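You operate a simulated robot arm through the tools that you are given. There is no shell and no other tool.

The job below is to be done with a simulated robot arm. You get a single attempt, and the scene is never put back.

JOB
Put things in order on the flat part of the big curved panel. At the end: the orange groove brush from the flat part of the big curved panel stands on top of the white tape roll; the brown rubbing block stands where the orange bung stood; the orange bung stands where the brown cork sanding pad stood; the brown cork sanding pad stands where the orange groove brush stood; whatever was shut is shut again. Leave all else as you found it, and nothing knocked over.

Only the result counts: the job must be done as asked and must still hold three seconds after the hand-in. Knocking over, shifting, dropping, spilling or breaking anything else fails it.

ROBOT AND FRAMES
A 5-joint arm with a two-finger parallel gripper, fixed in place. Base frame: the origin is at the foot of the arm, x ahead of it, y to its left, z up; the work surface is at about z = -1. Units: cm, degrees, N and s.
With the tool pointing down near the work surface it reaches from about 26 to 60 cm from the base axis. Its first joint turns from -66.0 to 66.0 degrees. The tool tilts only in the upright plane through the base axis and itself; it spins freely about its own axis. Payload 1.57 kg.
Tool frame: the origin (TCP) lies between the finger pads and is the grasp point; the fingertips stand 3 cm ahead of it; z points along the fingers, y is the line along which they close. Largest opening 8 cm; finger width 1.7, thickness 1.2; the body of the gripper, 4 by 8.2 cm, starts 8 cm behind the TCP.
Orientation is that of the tool frame in the base frame, as a unit quaternion [w, x, y, z]. With the fingers straight down and closing along the base's y, the tool's x points along the base's -x, its y along +y and its z along -z.

CONTROLS
- The arm moves only by the tool step_arm. Its argument "moves" is a list of rows, each a list of 7 numbers: the shift along the tool's x, y, z in cm, then the turn, a rotation vector about the tool's x, y, z in degrees, then the finger opening in cm, from 0 to 8. In form: [[dx, dy, dz, ax, ay, az, grip], ...]. A call has 1 to 20 rows; each row is the pose to reach, as a shift and turn from the pose commanded when the call began, along the tool's axes at that moment. Rows are played at 5 a second. More than 5 cm and 8.6 degrees between two rows, or a gripper value outside its range, and nothing of the call is played. A pose out of reach is approached as far as the arm can. The call stops where the force on the tool passes 40 N (or 10 N more than at its start, if that is more) or the arm is blocked; 0.2 s more then pass. The fingers move at their own pace (about 15.3 cm/s each) and stop on an object; they squeeze with about 43 N. The grip force told is the motor's: it shows also when the fingers shut on nothing. Time passes only in rows, and 0.2 s behind the last, so rows that repeat a pose let the fingers close. The reply holds the time, the measured pose of the TCP, the force on the tool along the base axes, the opening and the grip force, in the units named above and with some noise, with the torque about the TCP (base axes, N m) and any sound that the robot's microphone picked up.
- Cameras (640 x 400 px; columns grow to the right, rows downward): "scene" is fixed at [3.57, 38.42, 50.99]; the picture's right is [-0.81, -0.59, 0.00], its down [-0.42, 0.57, -0.70] and it looks along [0.42, -0.56, -0.71] (base axes); focal length 225 px, centre (320, 200). "wrist" rides on the gripper at [7.2, -0.7, -12.2] in the tool frame; the picture's right is [0.09, 1.00, 0.00], its down [-0.84, 0.08, -0.54] and it looks along [-0.54, 0.05, 0.84] (tool axes); focal length 238 px, centre (320, 200). There is no depth. A picture from a camera that has moved, and an enlarged one, comes with that camera's place and axes in the base frame and with its lens. The place of the scene camera against the robot may be out by one fixed shift of up to 1.8 cm in any direction.
- get_image(camera): a new picture of that camera. No time passes.
- inspect(camera, box): a new picture of the part [left, top, right, bottom] of that camera's present view, enlarged. No time passes.
- hand_in(): hands the job in; it is judged then, once.

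Places have to be worked out from the pictures, the camera data and where the tool is seen. Open the gripper and draw the arm clear of the work before you hand the job in, unless the task says otherwise.

The tools are called after ">>>" by a JSON object that holds its "method" and its "body". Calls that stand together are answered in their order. step_arm: Moves the arm, as the interface text tells. Its arguments: {"type":"object","properties":{"moves":{"type":"array","items":{"type":"array","items":{"type":"number"}}}},"required":["moves"]} The other tools are called the same way: get_image (camera) takes a picture; inspect (camera, box) takes an enlarged picture of a part of a camera's view; hand_in () hands the job in.

At the start:

```text
time_s: 0.0
eef_pos: [40.28, 6.41, 29.27]
tool_rot: [0.0, 0.0, 1.0, 0.0]
contact_force: [1.0, -0.3, 0.0]
wrist_torque: [0.0, -0.01, -0.02]
gripper_width: 8.01
grip_force: 0.1
```

scene: 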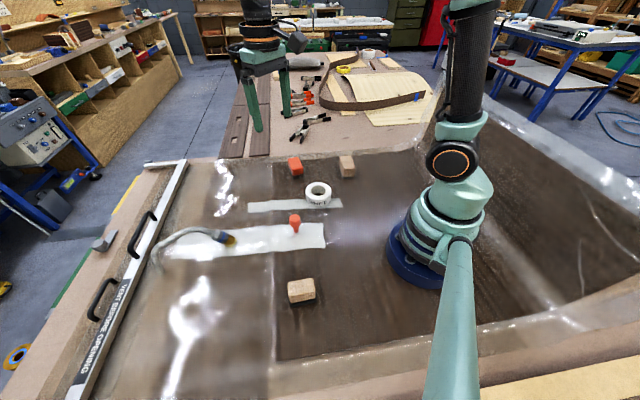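
wrist: 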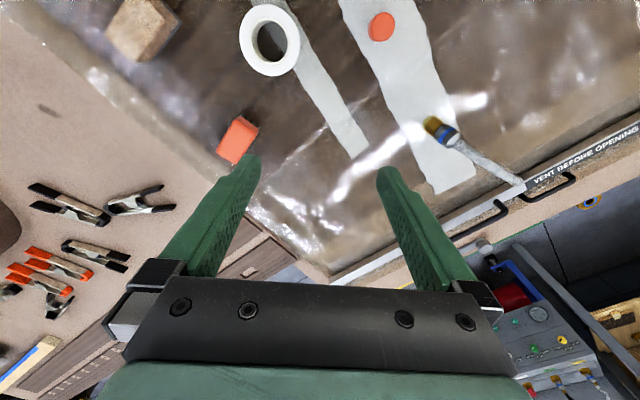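

I'll first look more closely at the objects on the panel from both cameras.

>>> {"method": "inspect", "body": {"camera": "scene", "box": [230, 130, 390, 230]}}

>>> {"method": "inspect", "body": {"camera": "scene", "box": [220, 210, 380, 310]}}

>>> {"method": "inspect", "body": {"camera": "wrist", "box": [80, 0, 480, 250]}}

```text
4.00 times, centred on (310, 180) of scene
camera zoom: at [3.57, 38.42, 50.99], right [-0.81, -0.59, 0.0], down [-0.42, 0.57, -0.7], along [0.42, -0.56, -0.71], focal length 900 px, centre (360, 280)
```

zoom: 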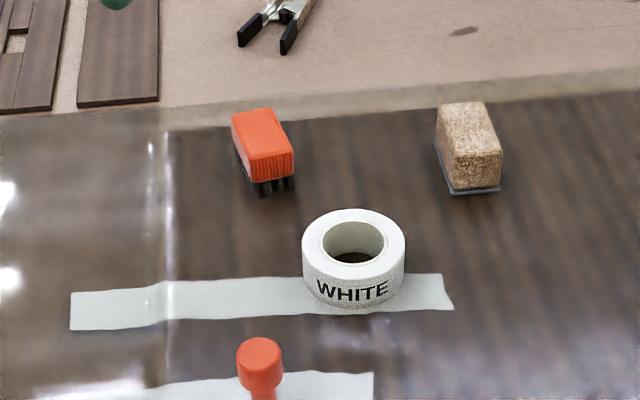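

```text
4.00 times, centred on (300, 260) of scene
camera zoom: at [3.57, 38.42, 50.99], right [-0.81, -0.59, 0.0], down [-0.42, 0.57, -0.7], along [0.42, -0.56, -0.71], focal length 900 px, centre (400, -40)
```

zoom: 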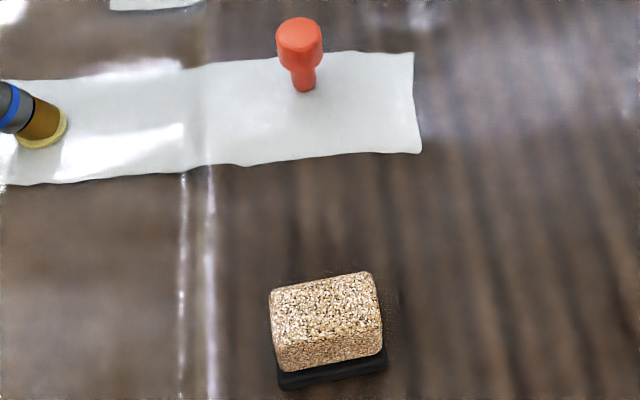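

```text
1.60 times, centred on (280, 125) of wrist
camera zoom: at [33.09, 5.63, 41.41], right [-0.09, 1.0, 0.0], down [0.84, 0.08, 0.54], along [0.54, 0.05, -0.84], focal length 381 px, centre (384, 320)
```

zoom: 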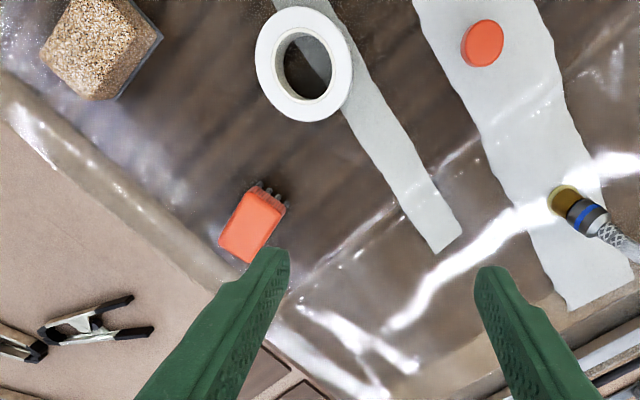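

The scene shows two brownish blocks (one at the far side near the edge, one near the camera), the tape roll, bung and brush. I need close views to tell the rubbing block from the cork pad, so I move the wrist camera towards the far block at about (33, -19).

>>> {"method": "step_arm", "body": {"moves": [[1.5, -4, 1, 0, 0, 0, 8], [3, -8, 2.5, 0, 0, 0, 8], [4.5, -12, 4, 0, 0, 0, 8], [6, -16, 5.5, 0, 0, 0, 8], [6.3, -18.4, 7, 0, 0, 0, 8], [6.3, -18.4, 7, 0, 0, 0, 8]]}}

>>> {"method": "get_image", "body": {"camera": "wrist"}}

>>> {"method": "get_image", "body": {"camera": "scene"}}

```text
time_s: 1.4
eef_pos: [33.8, -12.1, 22.29]
tool_rot: [0.0, -0.001, 1.0, 0.001]
contact_force: [0.5, 0.4, 0.9]
wrist_torque: [0.0, 0.01, -0.01]
gripper_width: 8.02
grip_force: 0.1
```

```text
taken
camera wrist: at [26.66, -12.76, 34.41], right [-0.09, 1.0, 0.0], down [0.84, 0.08, 0.54], along [0.54, 0.05, -0.84], focal length 238 px, centre (320, 200)
```

wrist: 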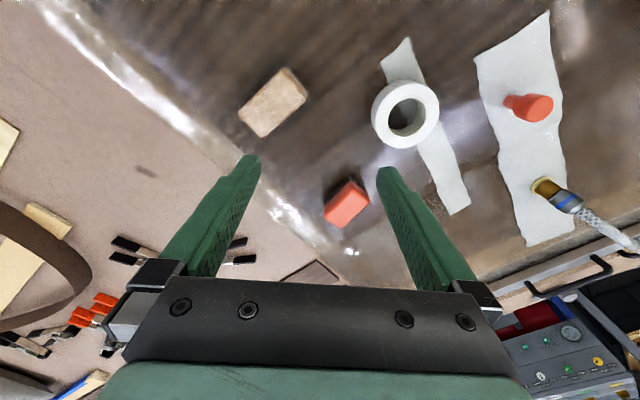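

```text
taken
```

scene: 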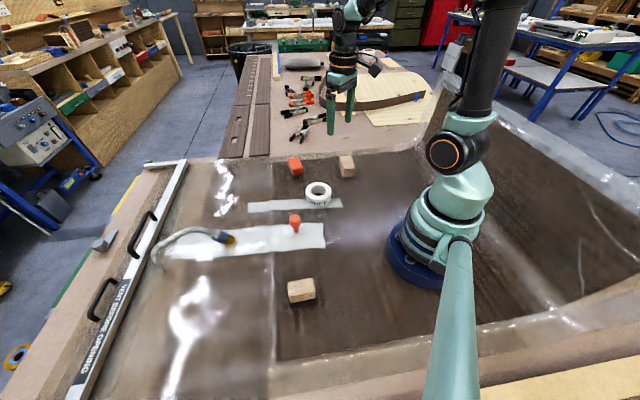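

>>> {"method": "inspect", "body": {"camera": "wrist", "box": [220, 40, 380, 140]}}

>>> {"method": "inspect", "body": {"camera": "wrist", "box": [280, 160, 440, 260]}}

>>> {"method": "inspect", "body": {"camera": "wrist", "box": [360, 40, 600, 190]}}

```text
4.00 times, centred on (300, 90) of wrist
camera zoom: at [26.66, -12.76, 34.41], right [-0.09, 1.0, 0.0], down [0.84, 0.08, 0.54], along [0.54, 0.05, -0.84], focal length 953 px, centre (400, 640)
```

zoom: 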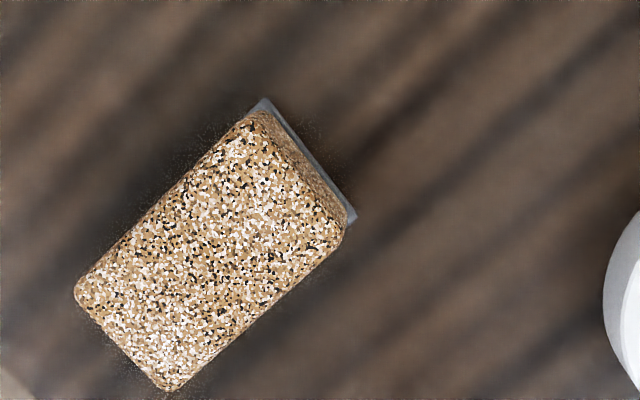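

```text
4.00 times, centred on (360, 210) of wrist
camera zoom: at [26.66, -12.76, 34.41], right [-0.09, 1.0, 0.0], down [0.84, 0.08, 0.54], along [0.54, 0.05, -0.84], focal length 953 px, centre (160, 160)
```

zoom: 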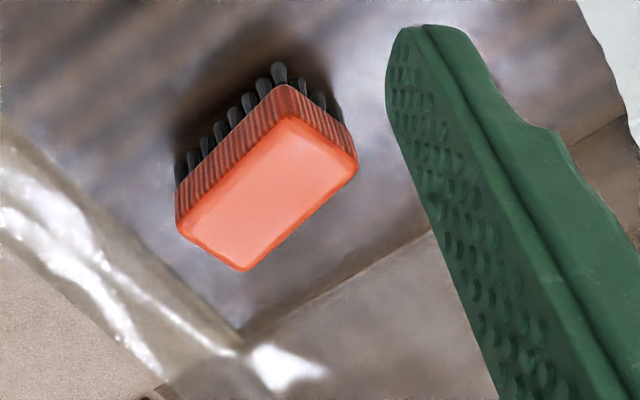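

```text
2.67 times, centred on (480, 115) of wrist
camera zoom: at [26.66, -12.76, 34.41], right [-0.09, 1.0, 0.0], down [0.84, 0.08, 0.54], along [0.54, 0.05, -0.84], focal length 636 px, centre (-107, 427)
```

zoom: 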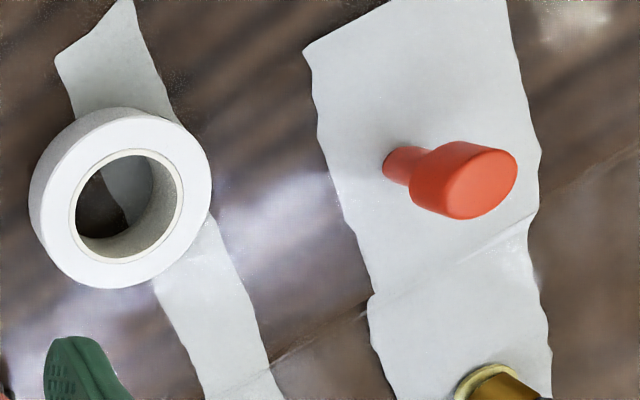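

The far block is speckled cork-like with a grey plate at its foot; the other block shows a black foot. I now travel above the near block at about (20, 24) to compare it.

>>> {"method": "step_arm", "body": {"moves": [[0, 4, 0, 0, 0, 0, 8], [0, 8, 0, 0, 0, 0, 8], [0.5, 12, 0, 0, 0, 0, 8], [1, 16, 0, 0, 0, 0, 8], [2.5, 20, 0, 0, 0, 0, 8], [5, 24, 0, 0, 0, 0, 8], [8, 28, 0, 0, 0, 0, 8], [11, 31, 0, 0, 0, 0, 8], [12, 32, 0, 0, 0, 0, 8], [12, 32, 0, 0, 0, 0, 8]]}}

>>> {"method": "get_image", "body": {"camera": "wrist"}}

>>> {"method": "get_image", "body": {"camera": "scene"}}

```text
time_s: 3.6
eef_pos: [21.92, 20.12, 22.16]
tool_rot: [0.0, 0.0, 1.0, 0.0]
contact_force: [-0.9, 0.1, -0.5]
wrist_torque: [-0.03, -0.01, 0.0]
gripper_width: 8.01
grip_force: 0.0
```

```text
taken
camera wrist: at [14.73, 19.4, 34.32], right [-0.09, 1.0, 0.0], down [0.84, 0.08, 0.54], along [0.54, 0.05, -0.84], focal length 238 px, centre (320, 200)
```

wrist: 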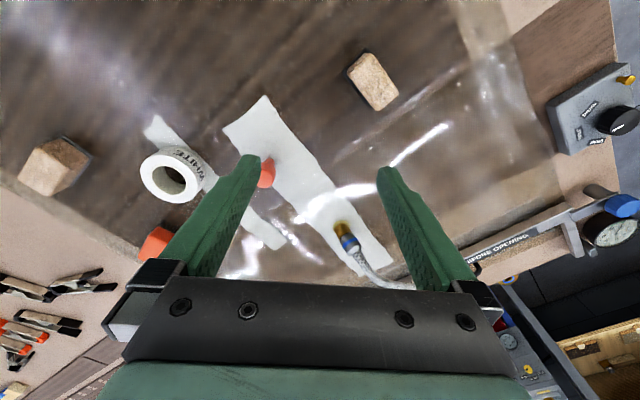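

```text
taken
```

scene: 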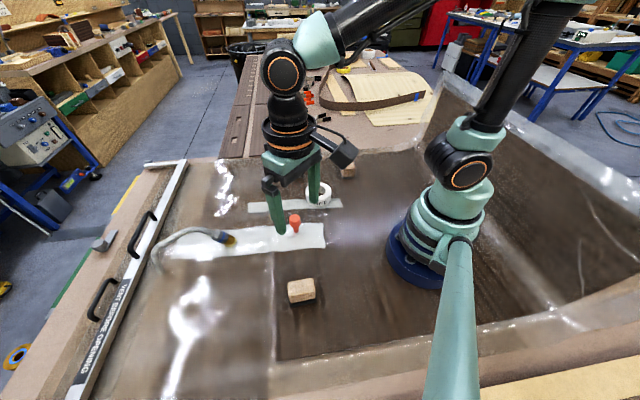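

>>> {"method": "inspect", "body": {"camera": "wrist", "box": [300, 30, 460, 130]}}

>>> {"method": "inspect", "body": {"camera": "wrist", "box": [0, 120, 160, 220]}}

>>> {"method": "inspect", "body": {"camera": "scene", "box": [270, 265, 334, 305]}}

>>> {"method": "inspect", "body": {"camera": "wrist", "box": [440, 30, 640, 280]}}

```text
4.00 times, centred on (380, 80) of wrist
camera zoom: at [14.73, 19.4, 34.32], right [-0.09, 1.0, 0.0], down [0.84, 0.08, 0.54], along [0.54, 0.05, -0.84], focal length 953 px, centre (80, 680)
```

zoom: 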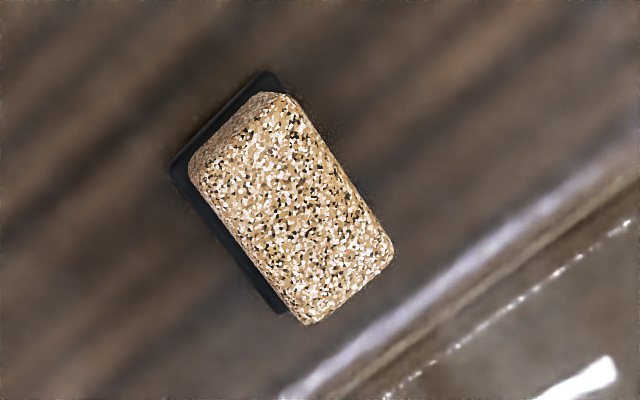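

```text
4.00 times, centred on (80, 170) of wrist
camera zoom: at [14.73, 19.4, 34.32], right [-0.09, 1.0, 0.0], down [0.84, 0.08, 0.54], along [0.54, 0.05, -0.84], focal length 953 px, centre (1280, 320)
```

zoom: 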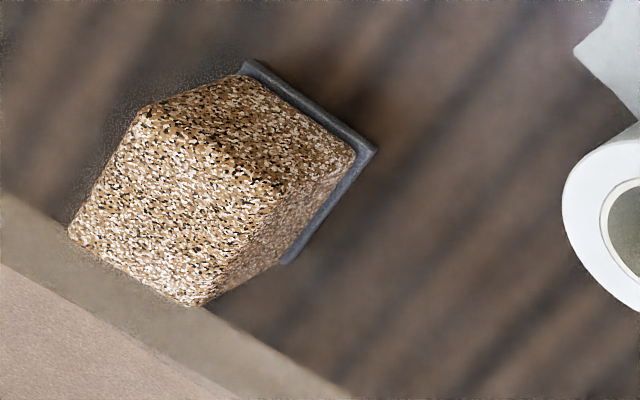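

```text
10.00 times, centred on (302, 285) of scene
camera zoom: at [3.56, 38.42, 50.99], right [-0.81, -0.59, 0.0], down [-0.42, 0.57, -0.7], along [0.42, -0.56, -0.71], focal length 2249 px, centre (500, -650)
```

zoom: 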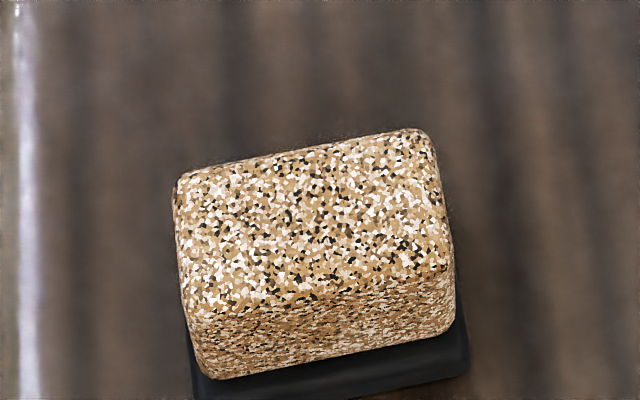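

```text
1.60 times, centred on (540, 155) of wrist
camera zoom: at [14.73, 19.4, 34.32], right [-0.09, 1.0, 0.0], down [0.84, 0.08, 0.54], along [0.54, 0.05, -0.84], focal length 381 px, centre (-32, 272)
```

zoom: 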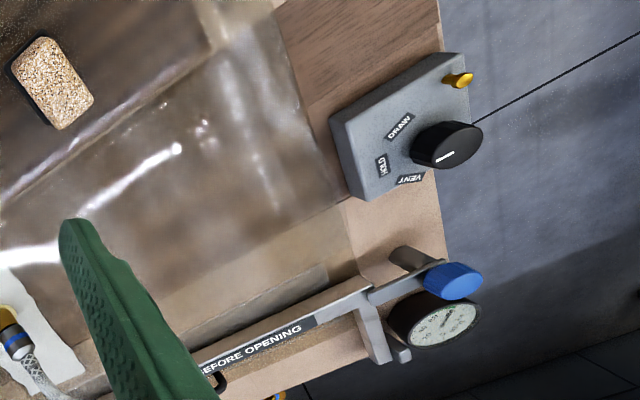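

There's a knob box (DRAW/HOLD/VENT), a gauge and a bar marked "VENT BEFORE OPENING", so I need to find out whether there's a cover over the work. I inspect those areas closely before touching anything.

>>> {"method": "inspect", "body": {"camera": "scene", "box": [40, 150, 280, 300]}}

>>> {"method": "inspect", "body": {"camera": "scene", "box": [0, 250, 240, 400]}}

>>> {"method": "inspect", "body": {"camera": "scene", "box": [400, 100, 640, 250]}}

>>> {"method": "inspect", "body": {"camera": "scene", "box": [220, 250, 460, 400]}}

```text
2.67 times, centred on (160, 225) of scene
camera zoom: at [3.56, 38.42, 50.99], right [-0.81, -0.59, 0.0], down [-0.42, 0.57, -0.7], along [0.42, -0.56, -0.71], focal length 600 px, centre (747, 133)
```

zoom: 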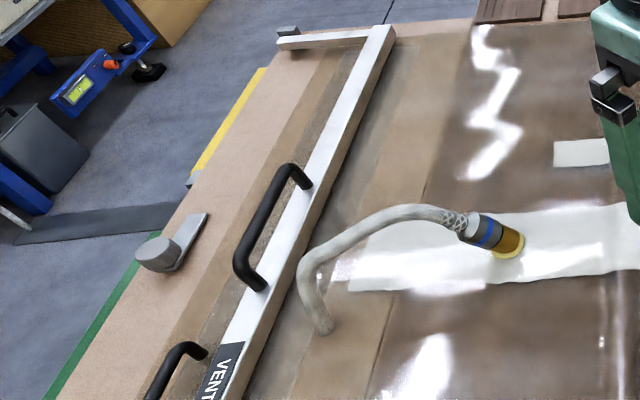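

```text
2.67 times, centred on (120, 325) of scene
camera zoom: at [3.56, 38.42, 50.99], right [-0.81, -0.59, 0.0], down [-0.42, 0.57, -0.7], along [0.42, -0.56, -0.71], focal length 600 px, centre (853, -133)
```

zoom: 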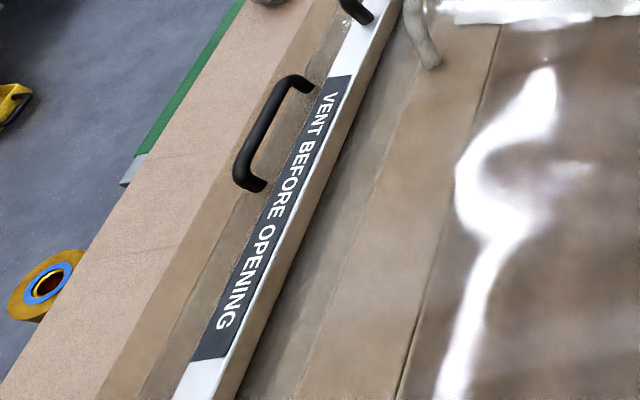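

```text
2.67 times, centred on (520, 175) of scene
camera zoom: at [3.56, 38.42, 50.99], right [-0.81, -0.59, 0.0], down [-0.42, 0.57, -0.7], along [0.42, -0.56, -0.71], focal length 600 px, centre (-213, 267)
```

zoom: 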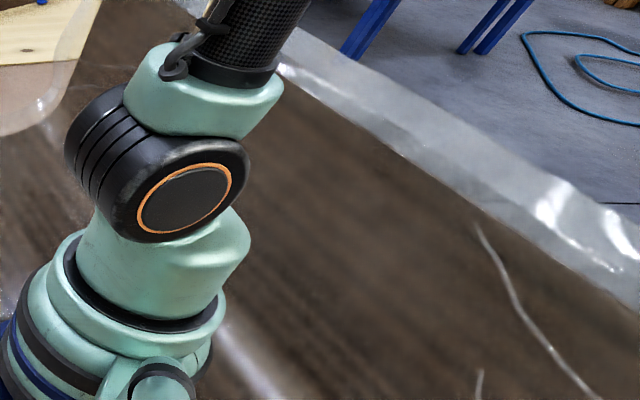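

```text
2.67 times, centred on (340, 325) of scene
camera zoom: at [3.56, 38.42, 50.99], right [-0.81, -0.59, 0.0], down [-0.42, 0.57, -0.7], along [0.42, -0.56, -0.71], focal length 600 px, centre (267, -133)
```

zoom: 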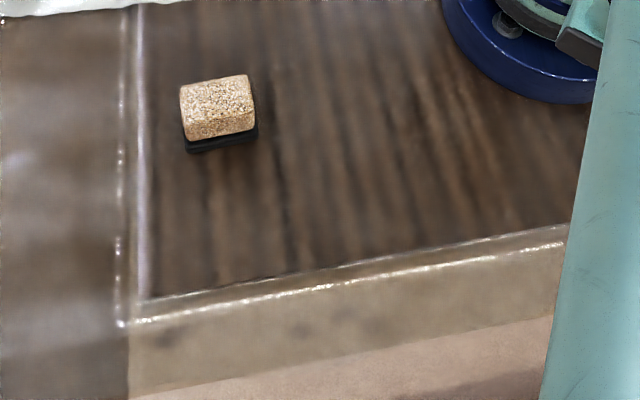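

The bar, handles and knob box all lie beyond the arm's reach, and the things appear to stand openly on top of the film. I zoom tightly on both blocks to tell them apart.

>>> {"method": "inspect", "body": {"camera": "scene", "box": [284, 275, 320, 305]}}

>>> {"method": "inspect", "body": {"camera": "wrist", "box": [10, 130, 100, 200]}}

>>> {"method": "inspect", "body": {"camera": "wrist", "box": [340, 45, 404, 115]}}

>>> {"method": "inspect", "body": {"camera": "scene", "box": [325, 150, 365, 185]}}

```text
13.33 times, centred on (302, 290) of scene
camera zoom: at [3.56, 38.42, 50.99], right [-0.81, -0.59, 0.0], down [-0.42, 0.57, -0.7], along [0.42, -0.56, -0.71], focal length 2999 px, centre (560, -1000)
```

zoom: 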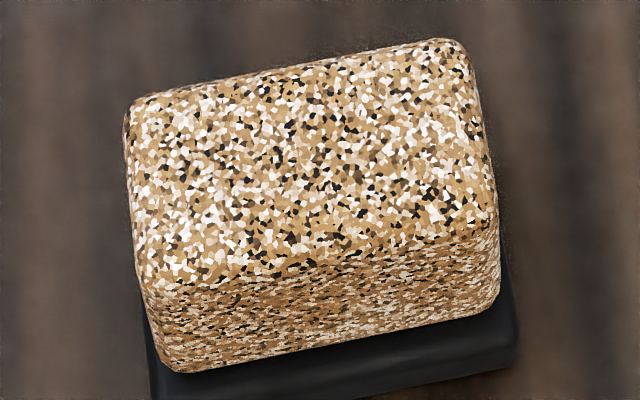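

```text
5.71 times, centred on (55, 165) of wrist
camera zoom: at [14.73, 19.4, 34.32], right [-0.09, 1.0, 0.0], down [0.84, 0.08, 0.54], along [0.54, 0.05, -0.84], focal length 1362 px, centre (1834, 400)
```

zoom: 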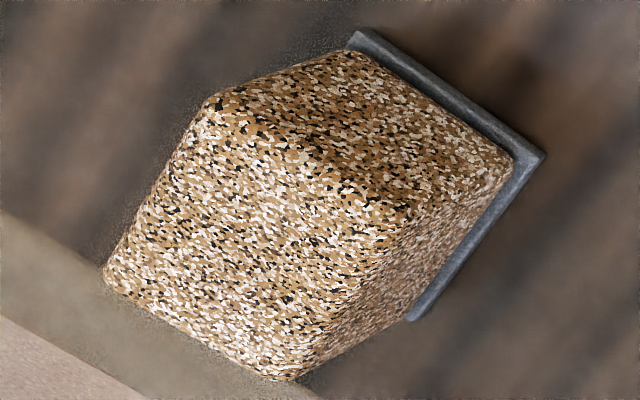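

```text
5.71 times, centred on (372, 80) of wrist
camera zoom: at [14.73, 19.4, 34.32], right [-0.09, 1.0, 0.0], down [0.84, 0.08, 0.54], along [0.54, 0.05, -0.84], focal length 1362 px, centre (23, 886)
```

zoom: 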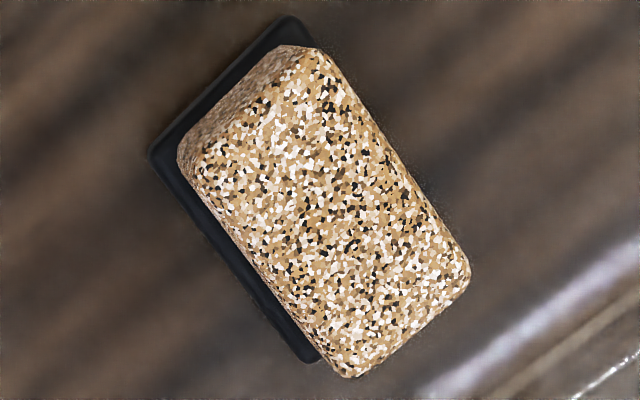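

```text
11.43 times, centred on (345, 168) of scene
camera zoom: at [3.56, 38.42, 50.99], right [-0.81, -0.59, 0.0], down [-0.42, 0.57, -0.7], along [0.42, -0.56, -0.71], focal length 2571 px, centre (34, 571)
```

zoom: 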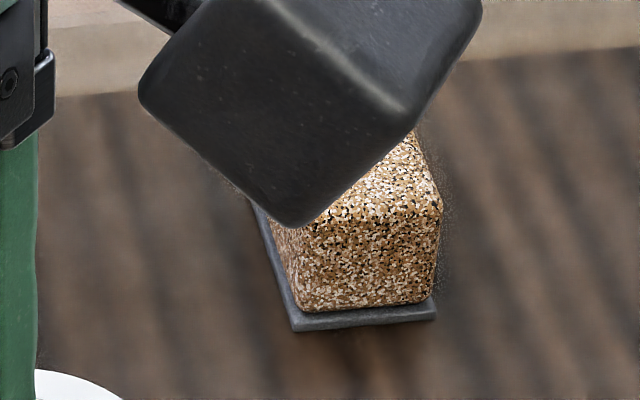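

Both blocks are cork-speckled: the far one is larger (about 8 × 4.6 cm) with a thin grey sole, the near one smaller with a thick black sole. I zoom much further on the soles to see what they are made of.

>>> {"method": "inspect", "body": {"camera": "wrist", "box": [56, 130, 92, 152]}}

>>> {"method": "inspect", "body": {"camera": "wrist", "box": [344, 48, 376, 76]}}

>>> {"method": "inspect", "body": {"camera": "scene", "box": [286, 290, 320, 306]}}

```text
16.00 times, centred on (74, 141) of wrist
camera zoom: at [14.73, 19.4, 34.32], right [-0.09, 1.0, 0.0], down [0.84, 0.08, 0.54], along [0.54, 0.05, -0.84], focal length 3814 px, centre (4256, 1144)
```

zoom: 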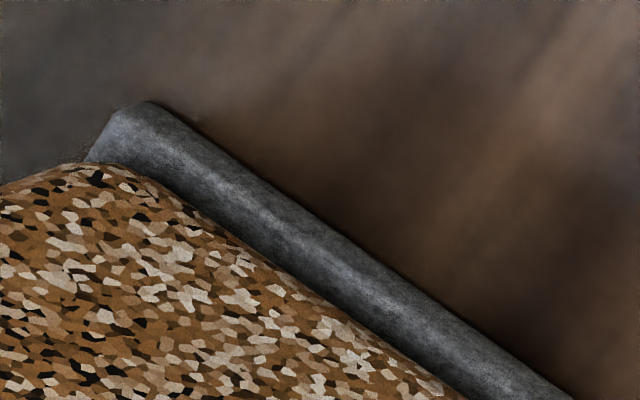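

```text
14.29 times, centred on (360, 62) of wrist
camera zoom: at [14.73, 19.4, 34.32], right [-0.09, 1.0, 0.0], down [0.84, 0.08, 0.54], along [0.54, 0.05, -0.84], focal length 3405 px, centre (-251, 2171)
```

zoom: 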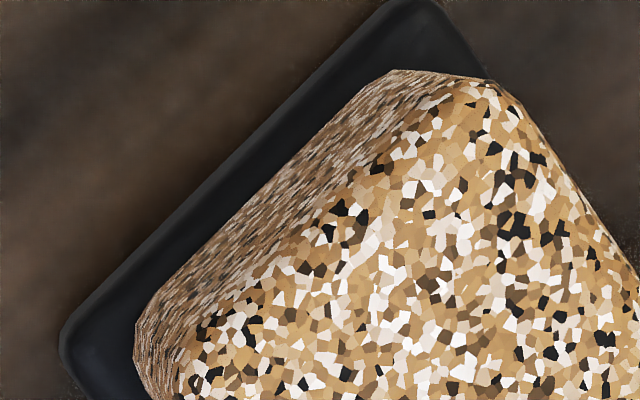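

```text
16.00 times, centred on (303, 298) of scene
camera zoom: at [3.56, 38.42, 50.99], right [-0.81, -0.59, 0.0], down [-0.42, 0.57, -0.7], along [0.42, -0.56, -0.71], focal length 3599 px, centre (592, -1368)
```

zoom: 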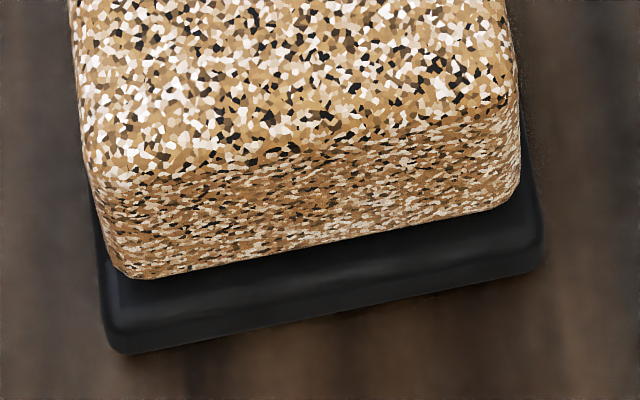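

I can't yet say which block is which from this view, so I take another, more slanted look at the near block: move to about (38, 14, 14) and spin the tool so the camera looks along +y.

>>> {"method": "step_arm", "body": {"moves": [[-1.4, -0.5, 0, 0, 0, -7.5, 8], [-2.8, -1, 0, 0, 0, -15, 8], [-4.2, -1.5, 0, 0, 0, -22.5, 8], [-5.6, -2, 0, 0, 0, -30, 8], [-7, -2.5, 0, 0, 0, -37.5, 8], [-8.4, -3, 1, 0, 0, -45, 8], [-9.8, -3.5, 2, 0, 0, -52.5, 8], [-11.2, -4, 3.5, 0, 0, -60, 8], [-12.6, -4.5, 5, 0, 0, -67.5, 8], [-14, -5, 6.5, 0, 0, -75, 8], [-15.5, -5.6, 7.5, 0, 0, -82.5, 8], [-16.1, -6.1, 8.2, 0, 0, -90, 8], [-16.1, -6.1, 8.2, 0, 0, -90, 8]]}}

>>> {"method": "get_image", "body": {"camera": "wrist"}}

>>> {"method": "get_image", "body": {"camera": "scene"}}

```text
time_s: 6.4
eef_pos: [37.87, 13.74, 13.87]
tool_rot: [0.0, 0.708, -0.707, 0.0]
contact_force: [-0.1, 0.5, 0.2]
wrist_torque: [0.02, 0.0, -0.01]
gripper_width: 8.01
grip_force: 0.0
```

```text
taken
camera wrist: at [38.64, 6.55, 26.13], right [-1.0, -0.09, 0.0], down [-0.08, 0.84, 0.54], along [-0.05, 0.54, -0.84], focal length 238 px, centre (320, 200)
```

wrist: 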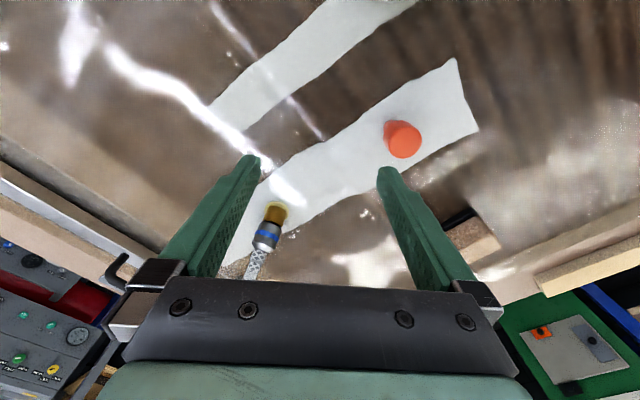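

```text
taken
```

scene: 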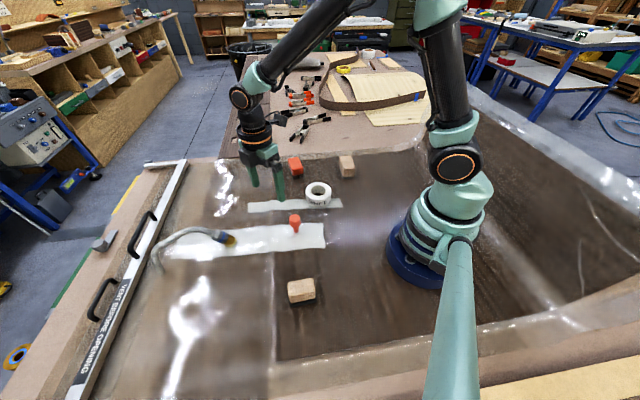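

The near block shows beside the right finger; I zoom there.

>>> {"method": "inspect", "body": {"camera": "wrist", "box": [430, 200, 510, 250]}}

>>> {"method": "inspect", "body": {"camera": "wrist", "box": [370, 100, 450, 170]}}

>>> {"method": "inspect", "body": {"camera": "scene", "box": [325, 145, 365, 185]}}

```text
8.00 times, centred on (470, 225) of wrist
camera zoom: at [38.64, 6.55, 26.13], right [-1.0, -0.09, 0.0], down [-0.08, 0.84, 0.54], along [-0.05, 0.54, -0.84], focal length 1907 px, centre (-880, 0)
```

zoom: 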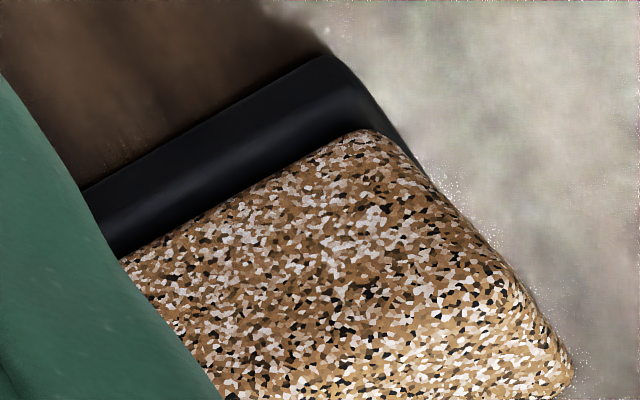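

```text
5.71 times, centred on (410, 135) of wrist
camera zoom: at [38.64, 6.55, 26.13], right [-1.0, -0.09, 0.0], down [-0.08, 0.84, 0.54], along [-0.05, 0.54, -0.84], focal length 1362 px, centre (-194, 571)
```

zoom: 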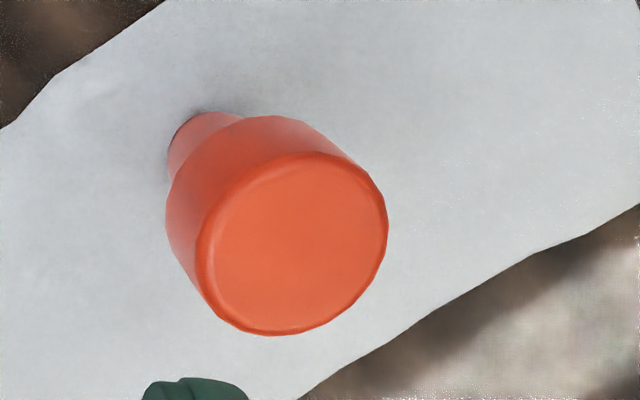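

```text
10.00 times, centred on (345, 165) of scene
camera zoom: at [3.57, 38.42, 50.99], right [-0.81, -0.59, 0.0], down [-0.42, 0.57, -0.7], along [0.42, -0.56, -0.71], focal length 2249 px, centre (70, 550)
```

zoom: 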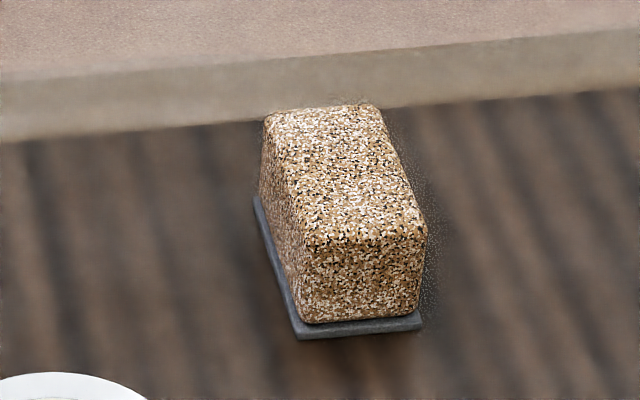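

The far block has a thin grey gritty sole, the near block a thick smooth black rubber-like sole. I check the rest of the scene for any other candidate blocks or fixtures before deciding.

>>> {"method": "inspect", "body": {"camera": "scene", "box": [220, 20, 460, 170]}}

>>> {"method": "inspect", "body": {"camera": "scene", "box": [340, 240, 640, 400]}}

>>> {"method": "inspect", "body": {"camera": "scene", "box": [0, 0, 240, 150]}}

>>> {"method": "inspect", "body": {"camera": "scene", "box": [322, 172, 352, 184]}}

```text
2.67 times, centred on (340, 95) of scene
camera zoom: at [3.57, 38.42, 50.99], right [-0.81, -0.59, 0.0], down [-0.42, 0.57, -0.7], along [0.42, -0.56, -0.71], focal length 600 px, centre (267, 480)
```

zoom: 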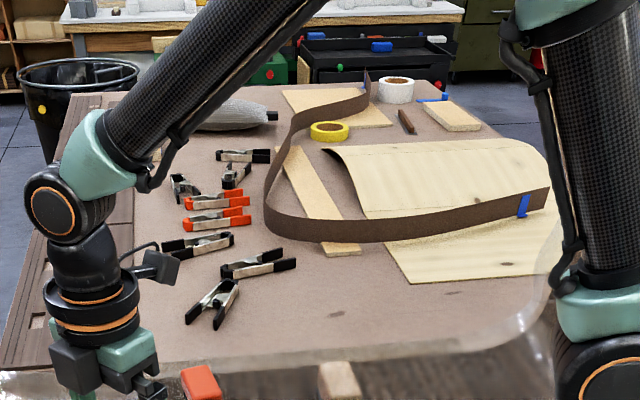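

```text
2.13 times, centred on (490, 320) of scene
camera zoom: at [3.57, 38.42, 50.99], right [-0.81, -0.59, 0.0], down [-0.42, 0.57, -0.7], along [0.42, -0.56, -0.71], focal length 480 px, centre (-43, -56)
```

zoom: 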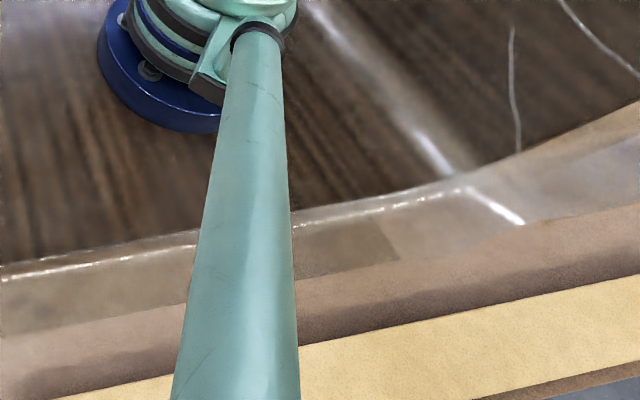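

```text
2.67 times, centred on (120, 75) of scene
camera zoom: at [3.57, 38.42, 50.99], right [-0.81, -0.59, 0.0], down [-0.42, 0.57, -0.7], along [0.42, -0.56, -0.71], focal length 600 px, centre (853, 533)
```

zoom: 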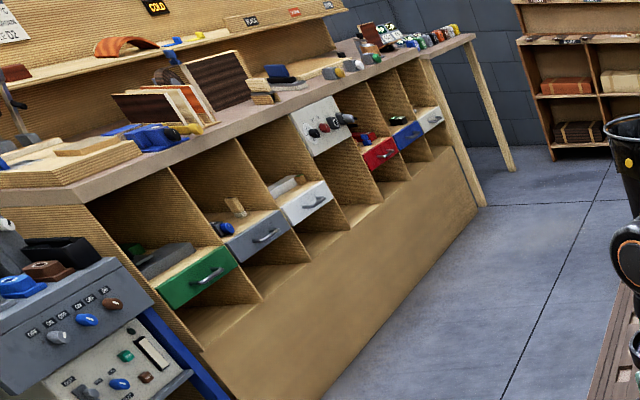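

```text
16.00 times, centred on (337, 178) of scene
camera zoom: at [3.57, 38.42, 50.99], right [-0.81, -0.59, 0.0], down [-0.42, 0.57, -0.7], along [0.42, -0.56, -0.71], focal length 3599 px, centre (48, 552)
```

zoom: 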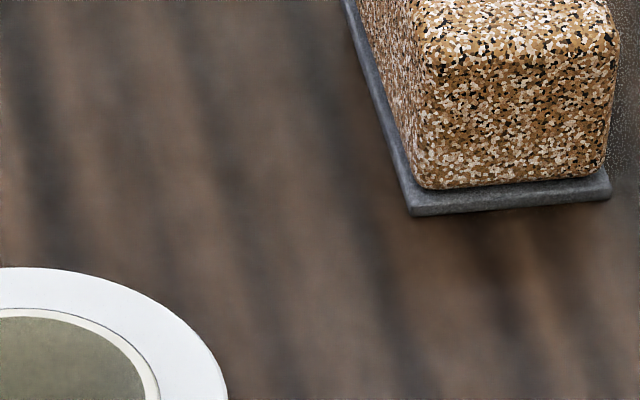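

I zoom to the limit on both soles from the scene camera to judge material (grit, felt or rubber).

>>> {"method": "inspect", "body": {"camera": "scene", "box": [338, 178, 348, 184]}}

>>> {"method": "inspect", "body": {"camera": "scene", "box": [288, 296, 302, 306]}}

>>> {"method": "inspect", "body": {"camera": "scene", "box": [284, 150, 308, 180]}}

>>> {"method": "inspect", "body": {"camera": "scene", "box": [300, 175, 340, 210]}}

```text
16.00 times, centred on (343, 181) of scene
camera zoom: at [3.57, 38.42, 50.99], right [-0.81, -0.59, 0.0], down [-0.42, 0.57, -0.7], along [0.42, -0.56, -0.71], focal length 3599 px, centre (-48, 504)
```

zoom: 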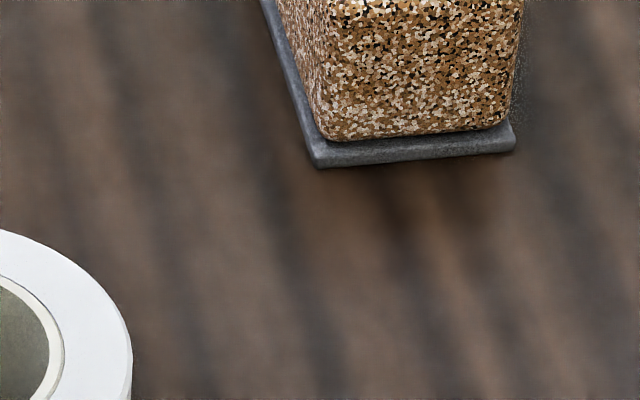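

```text
16.00 times, centred on (295, 301) of scene
camera zoom: at [3.57, 38.42, 50.99], right [-0.81, -0.59, 0.0], down [-0.42, 0.57, -0.7], along [0.42, -0.56, -0.71], focal length 3599 px, centre (720, -1416)
```

zoom: 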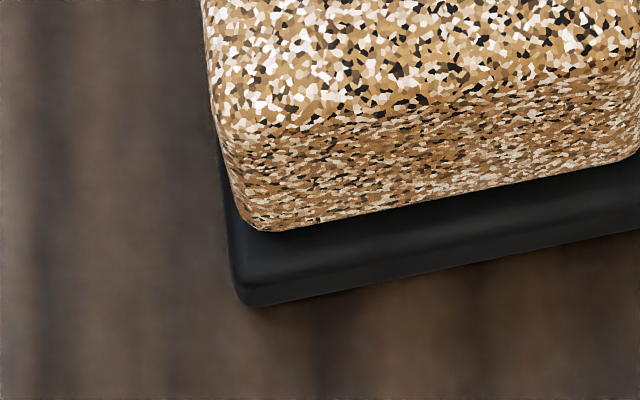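

```text
13.33 times, centred on (296, 165) of scene
camera zoom: at [3.57, 38.42, 50.99], right [-0.81, -0.59, 0.0], down [-0.42, 0.57, -0.7], along [0.42, -0.56, -0.71], focal length 2999 px, centre (640, 667)
```

zoom: 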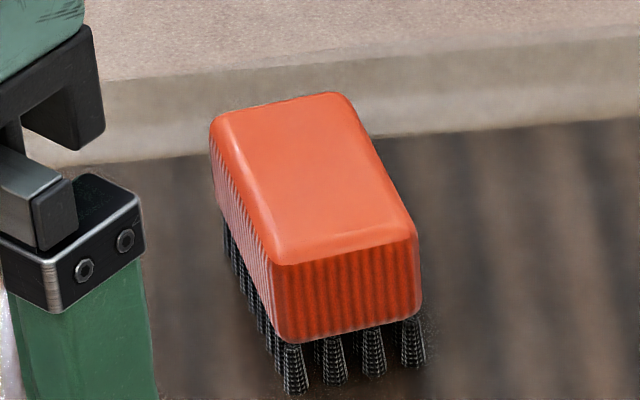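

```text
11.43 times, centred on (320, 192) of scene
camera zoom: at [3.57, 38.42, 50.99], right [-0.81, -0.59, 0.0], down [-0.42, 0.57, -0.7], along [0.42, -0.56, -0.71], focal length 2571 px, centre (320, 286)
```

zoom: 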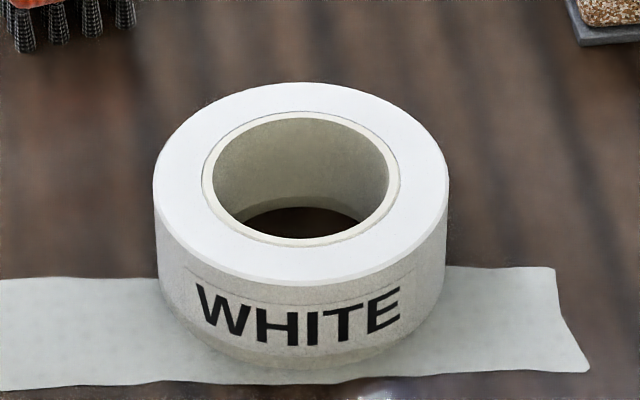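

The near block appears chunkier than the far one, which may matter; I spin the tool 30° back to see the near block fully and measure its height.

>>> {"method": "step_arm", "body": {"moves": [[0, 0, 0, 0, 0, 7.5, 8], [0, 0, 0, 0, 0, 15, 8], [0, 0, 0, 0, 0, 22.5, 8], [0, 0, 0, 0, 0, 30, 8], [0, 0, 0, 0, 0, 30, 8]]}}

>>> {"method": "get_image", "body": {"camera": "wrist"}}

>>> {"method": "inspect", "body": {"camera": "wrist", "box": [500, 100, 596, 160]}}

```text
time_s: 7.6
eef_pos: [37.98, 13.91, 13.92]
tool_rot: [0.0, -0.499, 0.867, 0.0]
contact_force: [-0.6, 0.0, -0.9]
wrist_torque: [0.05, -0.01, 0.01]
gripper_width: 8.04
grip_force: 0.0
```

```text
taken
camera wrist: at [35.03, 7.25, 26.16], right [-0.91, 0.42, 0.0], down [0.35, 0.76, 0.54], along [0.23, 0.49, -0.84], focal length 238 px, centre (320, 200)
```

wrist: 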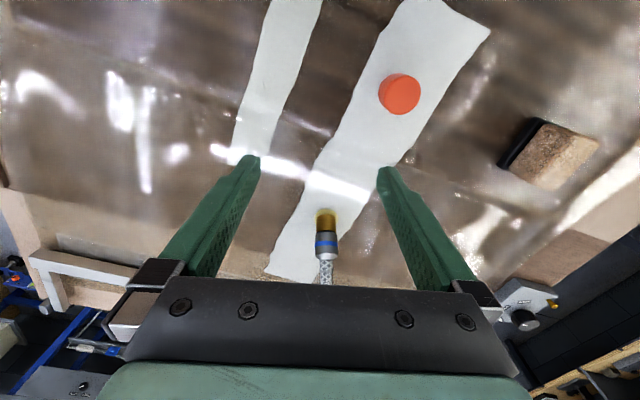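

```text
6.67 times, centred on (548, 130) of wrist
camera zoom: at [35.03, 7.25, 26.16], right [-0.91, 0.42, 0.0], down [0.35, 0.76, 0.54], along [0.23, 0.49, -0.84], focal length 1589 px, centre (-1200, 667)
```

zoom: 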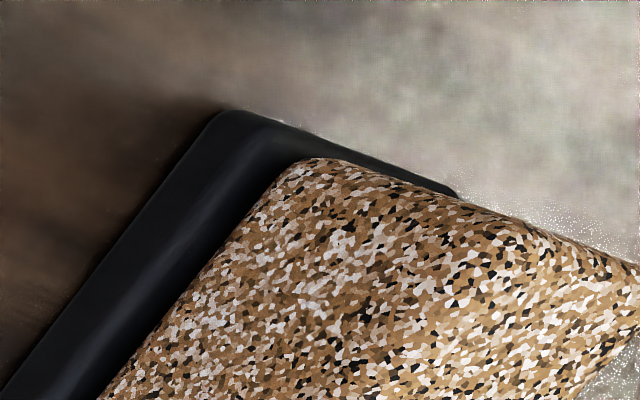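

>>> {"method": "inspect", "body": {"camera": "wrist", "box": [490, 105, 610, 200]}}

>>> {"method": "inspect", "body": {"camera": "wrist", "box": [360, 50, 440, 130]}}

```text
4.21 times, centred on (550, 152) of wrist
camera zoom: at [35.03, 7.25, 26.16], right [-0.91, 0.42, 0.0], down [0.35, 0.76, 0.54], along [0.23, 0.49, -0.84], focal length 1004 px, centre (-648, 400)
```

zoom: 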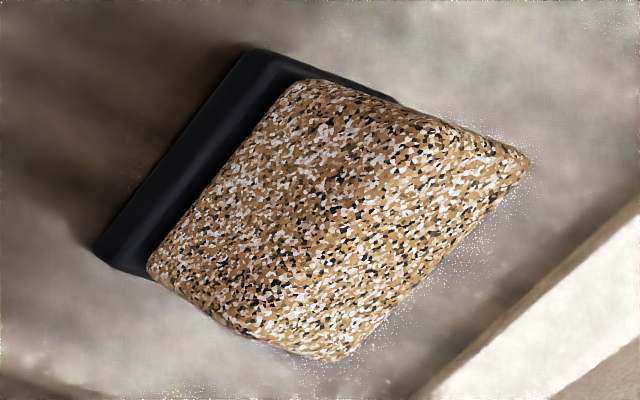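

```text
5.00 times, centred on (400, 90) of wrist
camera zoom: at [35.03, 7.25, 26.16], right [-0.91, 0.42, 0.0], down [0.35, 0.76, 0.54], along [0.23, 0.49, -0.84], focal length 1192 px, centre (-80, 750)
```

zoom: 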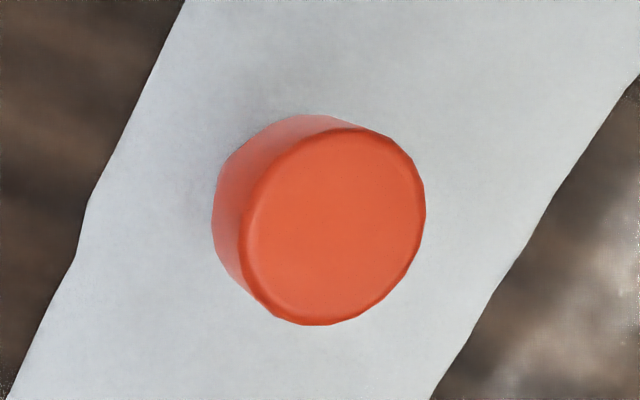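

Measured: the far block is about 8 × 4.6 × 4 cm (flat, thin gritty grey sole → cork sanding pad), the near block about 6 × 3.9 × 4.8 cm (chunky, black rubber sole → rubbing block); bung top centre ≈ (30.4, 13.1, 5.4), brush ≈ (47.3, -6.8), tape ≈ (33.1, -1). I go above the brush with the fingers turned across its short side.

>>> {"method": "step_arm", "body": {"moves": [[0.95, -1.31, 0, 0, 0, 7.5, 8], [1.9, -2.63, 0, 0, 0, 15, 8], [2.85, -3.94, 0, 0, 0, 22.5, 8], [3.79, -5.26, 0, 0, 0, 30, 8], [4.74, -6.57, 0, 0, 0, 37.5, 8], [5.69, -7.89, 0, 0, 0, 45, 8], [6.64, -9.2, 0, 0, 0, 52.5, 8], [7.59, -10.51, 0, 0, 0, 60, 8], [8.54, -11.83, 0, 0, 0, 67.5, 8], [9.49, -13.14, 0, 0, 0, 75, 8], [10.43, -14.46, 0, 0, 0, 82.5, 8], [11.38, -15.77, 0, 0, 0, 90, 8], [12.33, -17.09, 0, 0, 0, 97.5, 8], [13.28, -18.4, 0, 0, 0, 105, 8], [13.28, -18.4, 0, 0, 0, 105, 8]]}}

>>> {"method": "get_image", "body": {"camera": "wrist"}}

>>> {"method": "get_image", "body": {"camera": "scene"}}

```text
time_s: 10.8
eef_pos: [47.15, -6.85, 13.98]
tool_rot: [0.0, 0.383, 0.924, 0.0]
contact_force: [1.0, 0.2, -0.3]
wrist_torque: [-0.01, -0.02, 0.01]
gripper_width: 7.99
grip_force: 0.1
```

```text
taken
camera wrist: at [41.74, -2.3, 26.23], right [0.64, 0.77, 0.0], down [0.65, -0.54, 0.54], along [0.42, -0.35, -0.84], focal length 238 px, centre (320, 200)
```

wrist: 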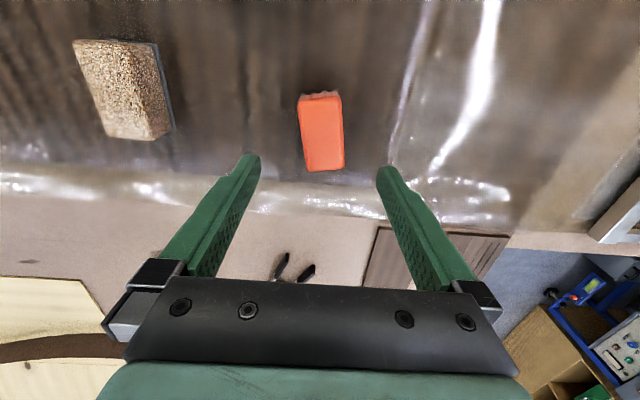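

```text
taken
```

scene: 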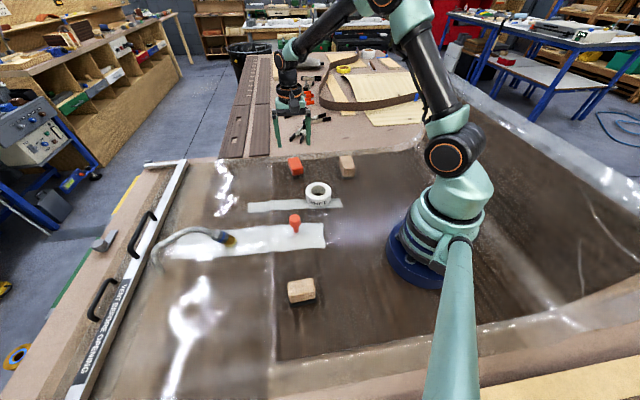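

>>> {"method": "inspect", "body": {"camera": "wrist", "box": [272, 80, 368, 180]}}

>>> {"method": "inspect", "body": {"camera": "wrist", "box": [60, 30, 190, 150]}}

```text
4.00 times, centred on (320, 130) of wrist
camera zoom: at [41.74, -2.3, 26.23], right [0.64, 0.77, 0.0], down [0.65, -0.54, 0.54], along [0.42, -0.35, -0.84], focal length 953 px, centre (320, 480)
```

zoom: 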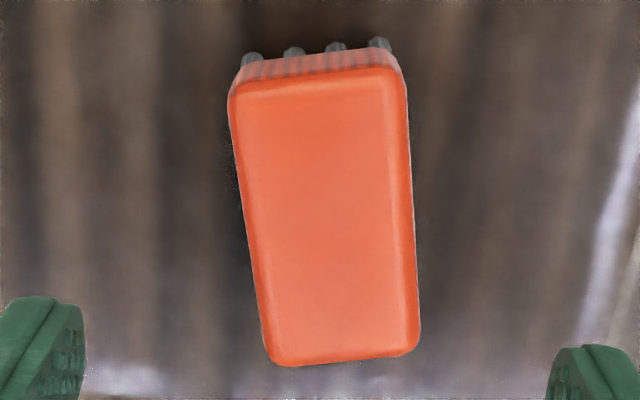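

```text
3.33 times, centred on (125, 90) of wrist
camera zoom: at [41.74, -2.3, 26.23], right [0.64, 0.77, 0.0], down [0.65, -0.54, 0.54], along [0.42, -0.35, -0.84], focal length 794 px, centre (970, 567)
```

zoom: 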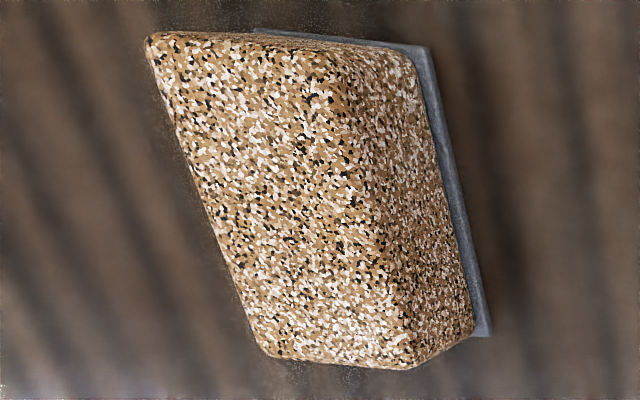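

The brush's top is about 6.7 × 3.8 cm at z ≈ 4, centred near (47.5, -6.76), its long side at about -33°. I turn the tool -11.7° to match, centre it, and descend to z ≈ 4.

>>> {"method": "step_arm", "body": {"moves": [[0, 0.1, 0, 0, 0, -6, 8], [-0.02, 0.22, 0, 0, 0, -11.7, 8], [-0.02, 0.22, 2.5, 0, 0, -11.7, 8], [-0.02, 0.22, 5, 0, 0, -11.7, 8], [-0.02, 0.22, 7, 0, 0, -11.7, 8], [-0.02, 0.22, 8, 0, 0, -11.7, 8], [-0.02, 0.22, 9, 0, 0, -11.7, 8], [-0.02, 0.22, 9.5, 0, 0, -11.7, 8], [-0.02, 0.22, 9.5, 0, 0, -11.7, 8]]}}

>>> {"method": "get_image", "body": {"camera": "wrist"}}

>>> {"method": "inspect", "body": {"camera": "scene", "box": [264, 130, 344, 190]}}

```text
time_s: 12.8
eef_pos: [47.57, -6.7, 4.42]
tool_rot: [-0.001, 0.286, 0.958, 0.0]
contact_force: [0.5, 0.5, 0.4]
wrist_torque: [-0.02, -0.01, 0.01]
gripper_width: 7.99
grip_force: 0.0
```

```text
taken
camera wrist: at [41.13, -3.4, 16.64], right [0.47, 0.88, 0.0], down [0.74, -0.39, 0.54], along [0.48, -0.25, -0.84], focal length 238 px, centre (320, 200)
```

wrist: 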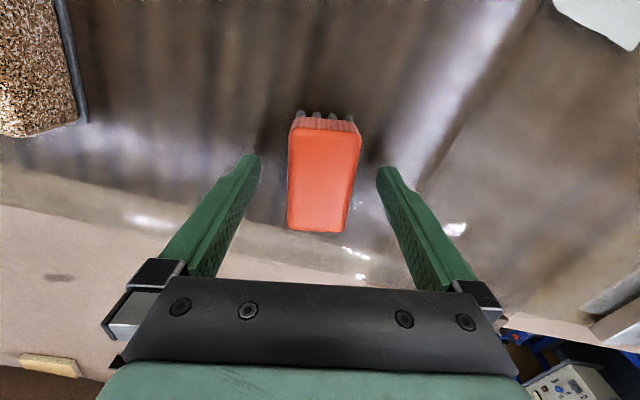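

```text
6.67 times, centred on (304, 160) of scene
camera zoom: at [3.57, 38.42, 50.99], right [-0.81, -0.59, 0.0], down [-0.42, 0.57, -0.7], along [0.42, -0.56, -0.71], focal length 1500 px, centre (427, 467)
```

zoom: 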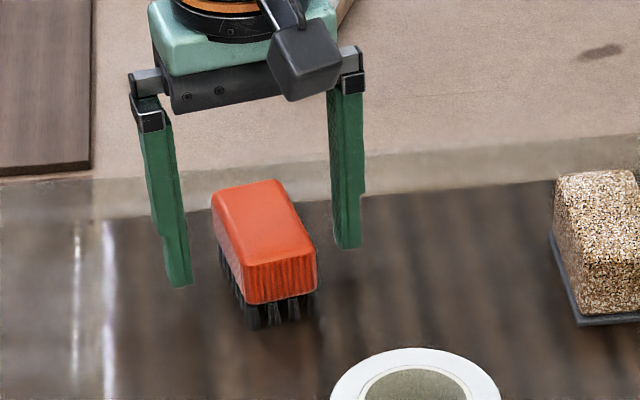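

>>> {"method": "inspect", "body": {"camera": "wrist", "box": [240, 90, 400, 250]}}

```text
2.50 times, centred on (320, 170) of wrist
camera zoom: at [41.13, -3.4, 16.64], right [0.47, 0.88, 0.0], down [0.74, -0.39, 0.54], along [0.48, -0.25, -0.84], focal length 596 px, centre (320, 275)
```

zoom: 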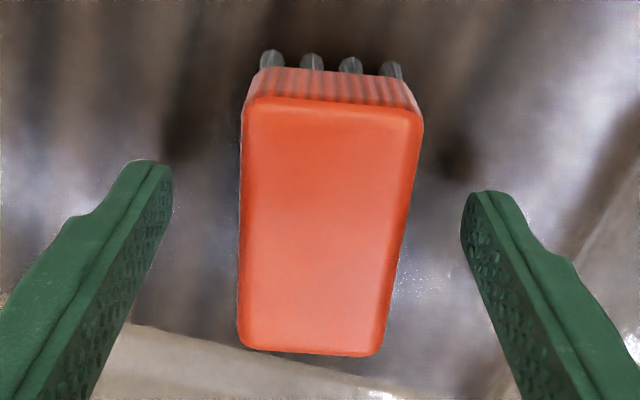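

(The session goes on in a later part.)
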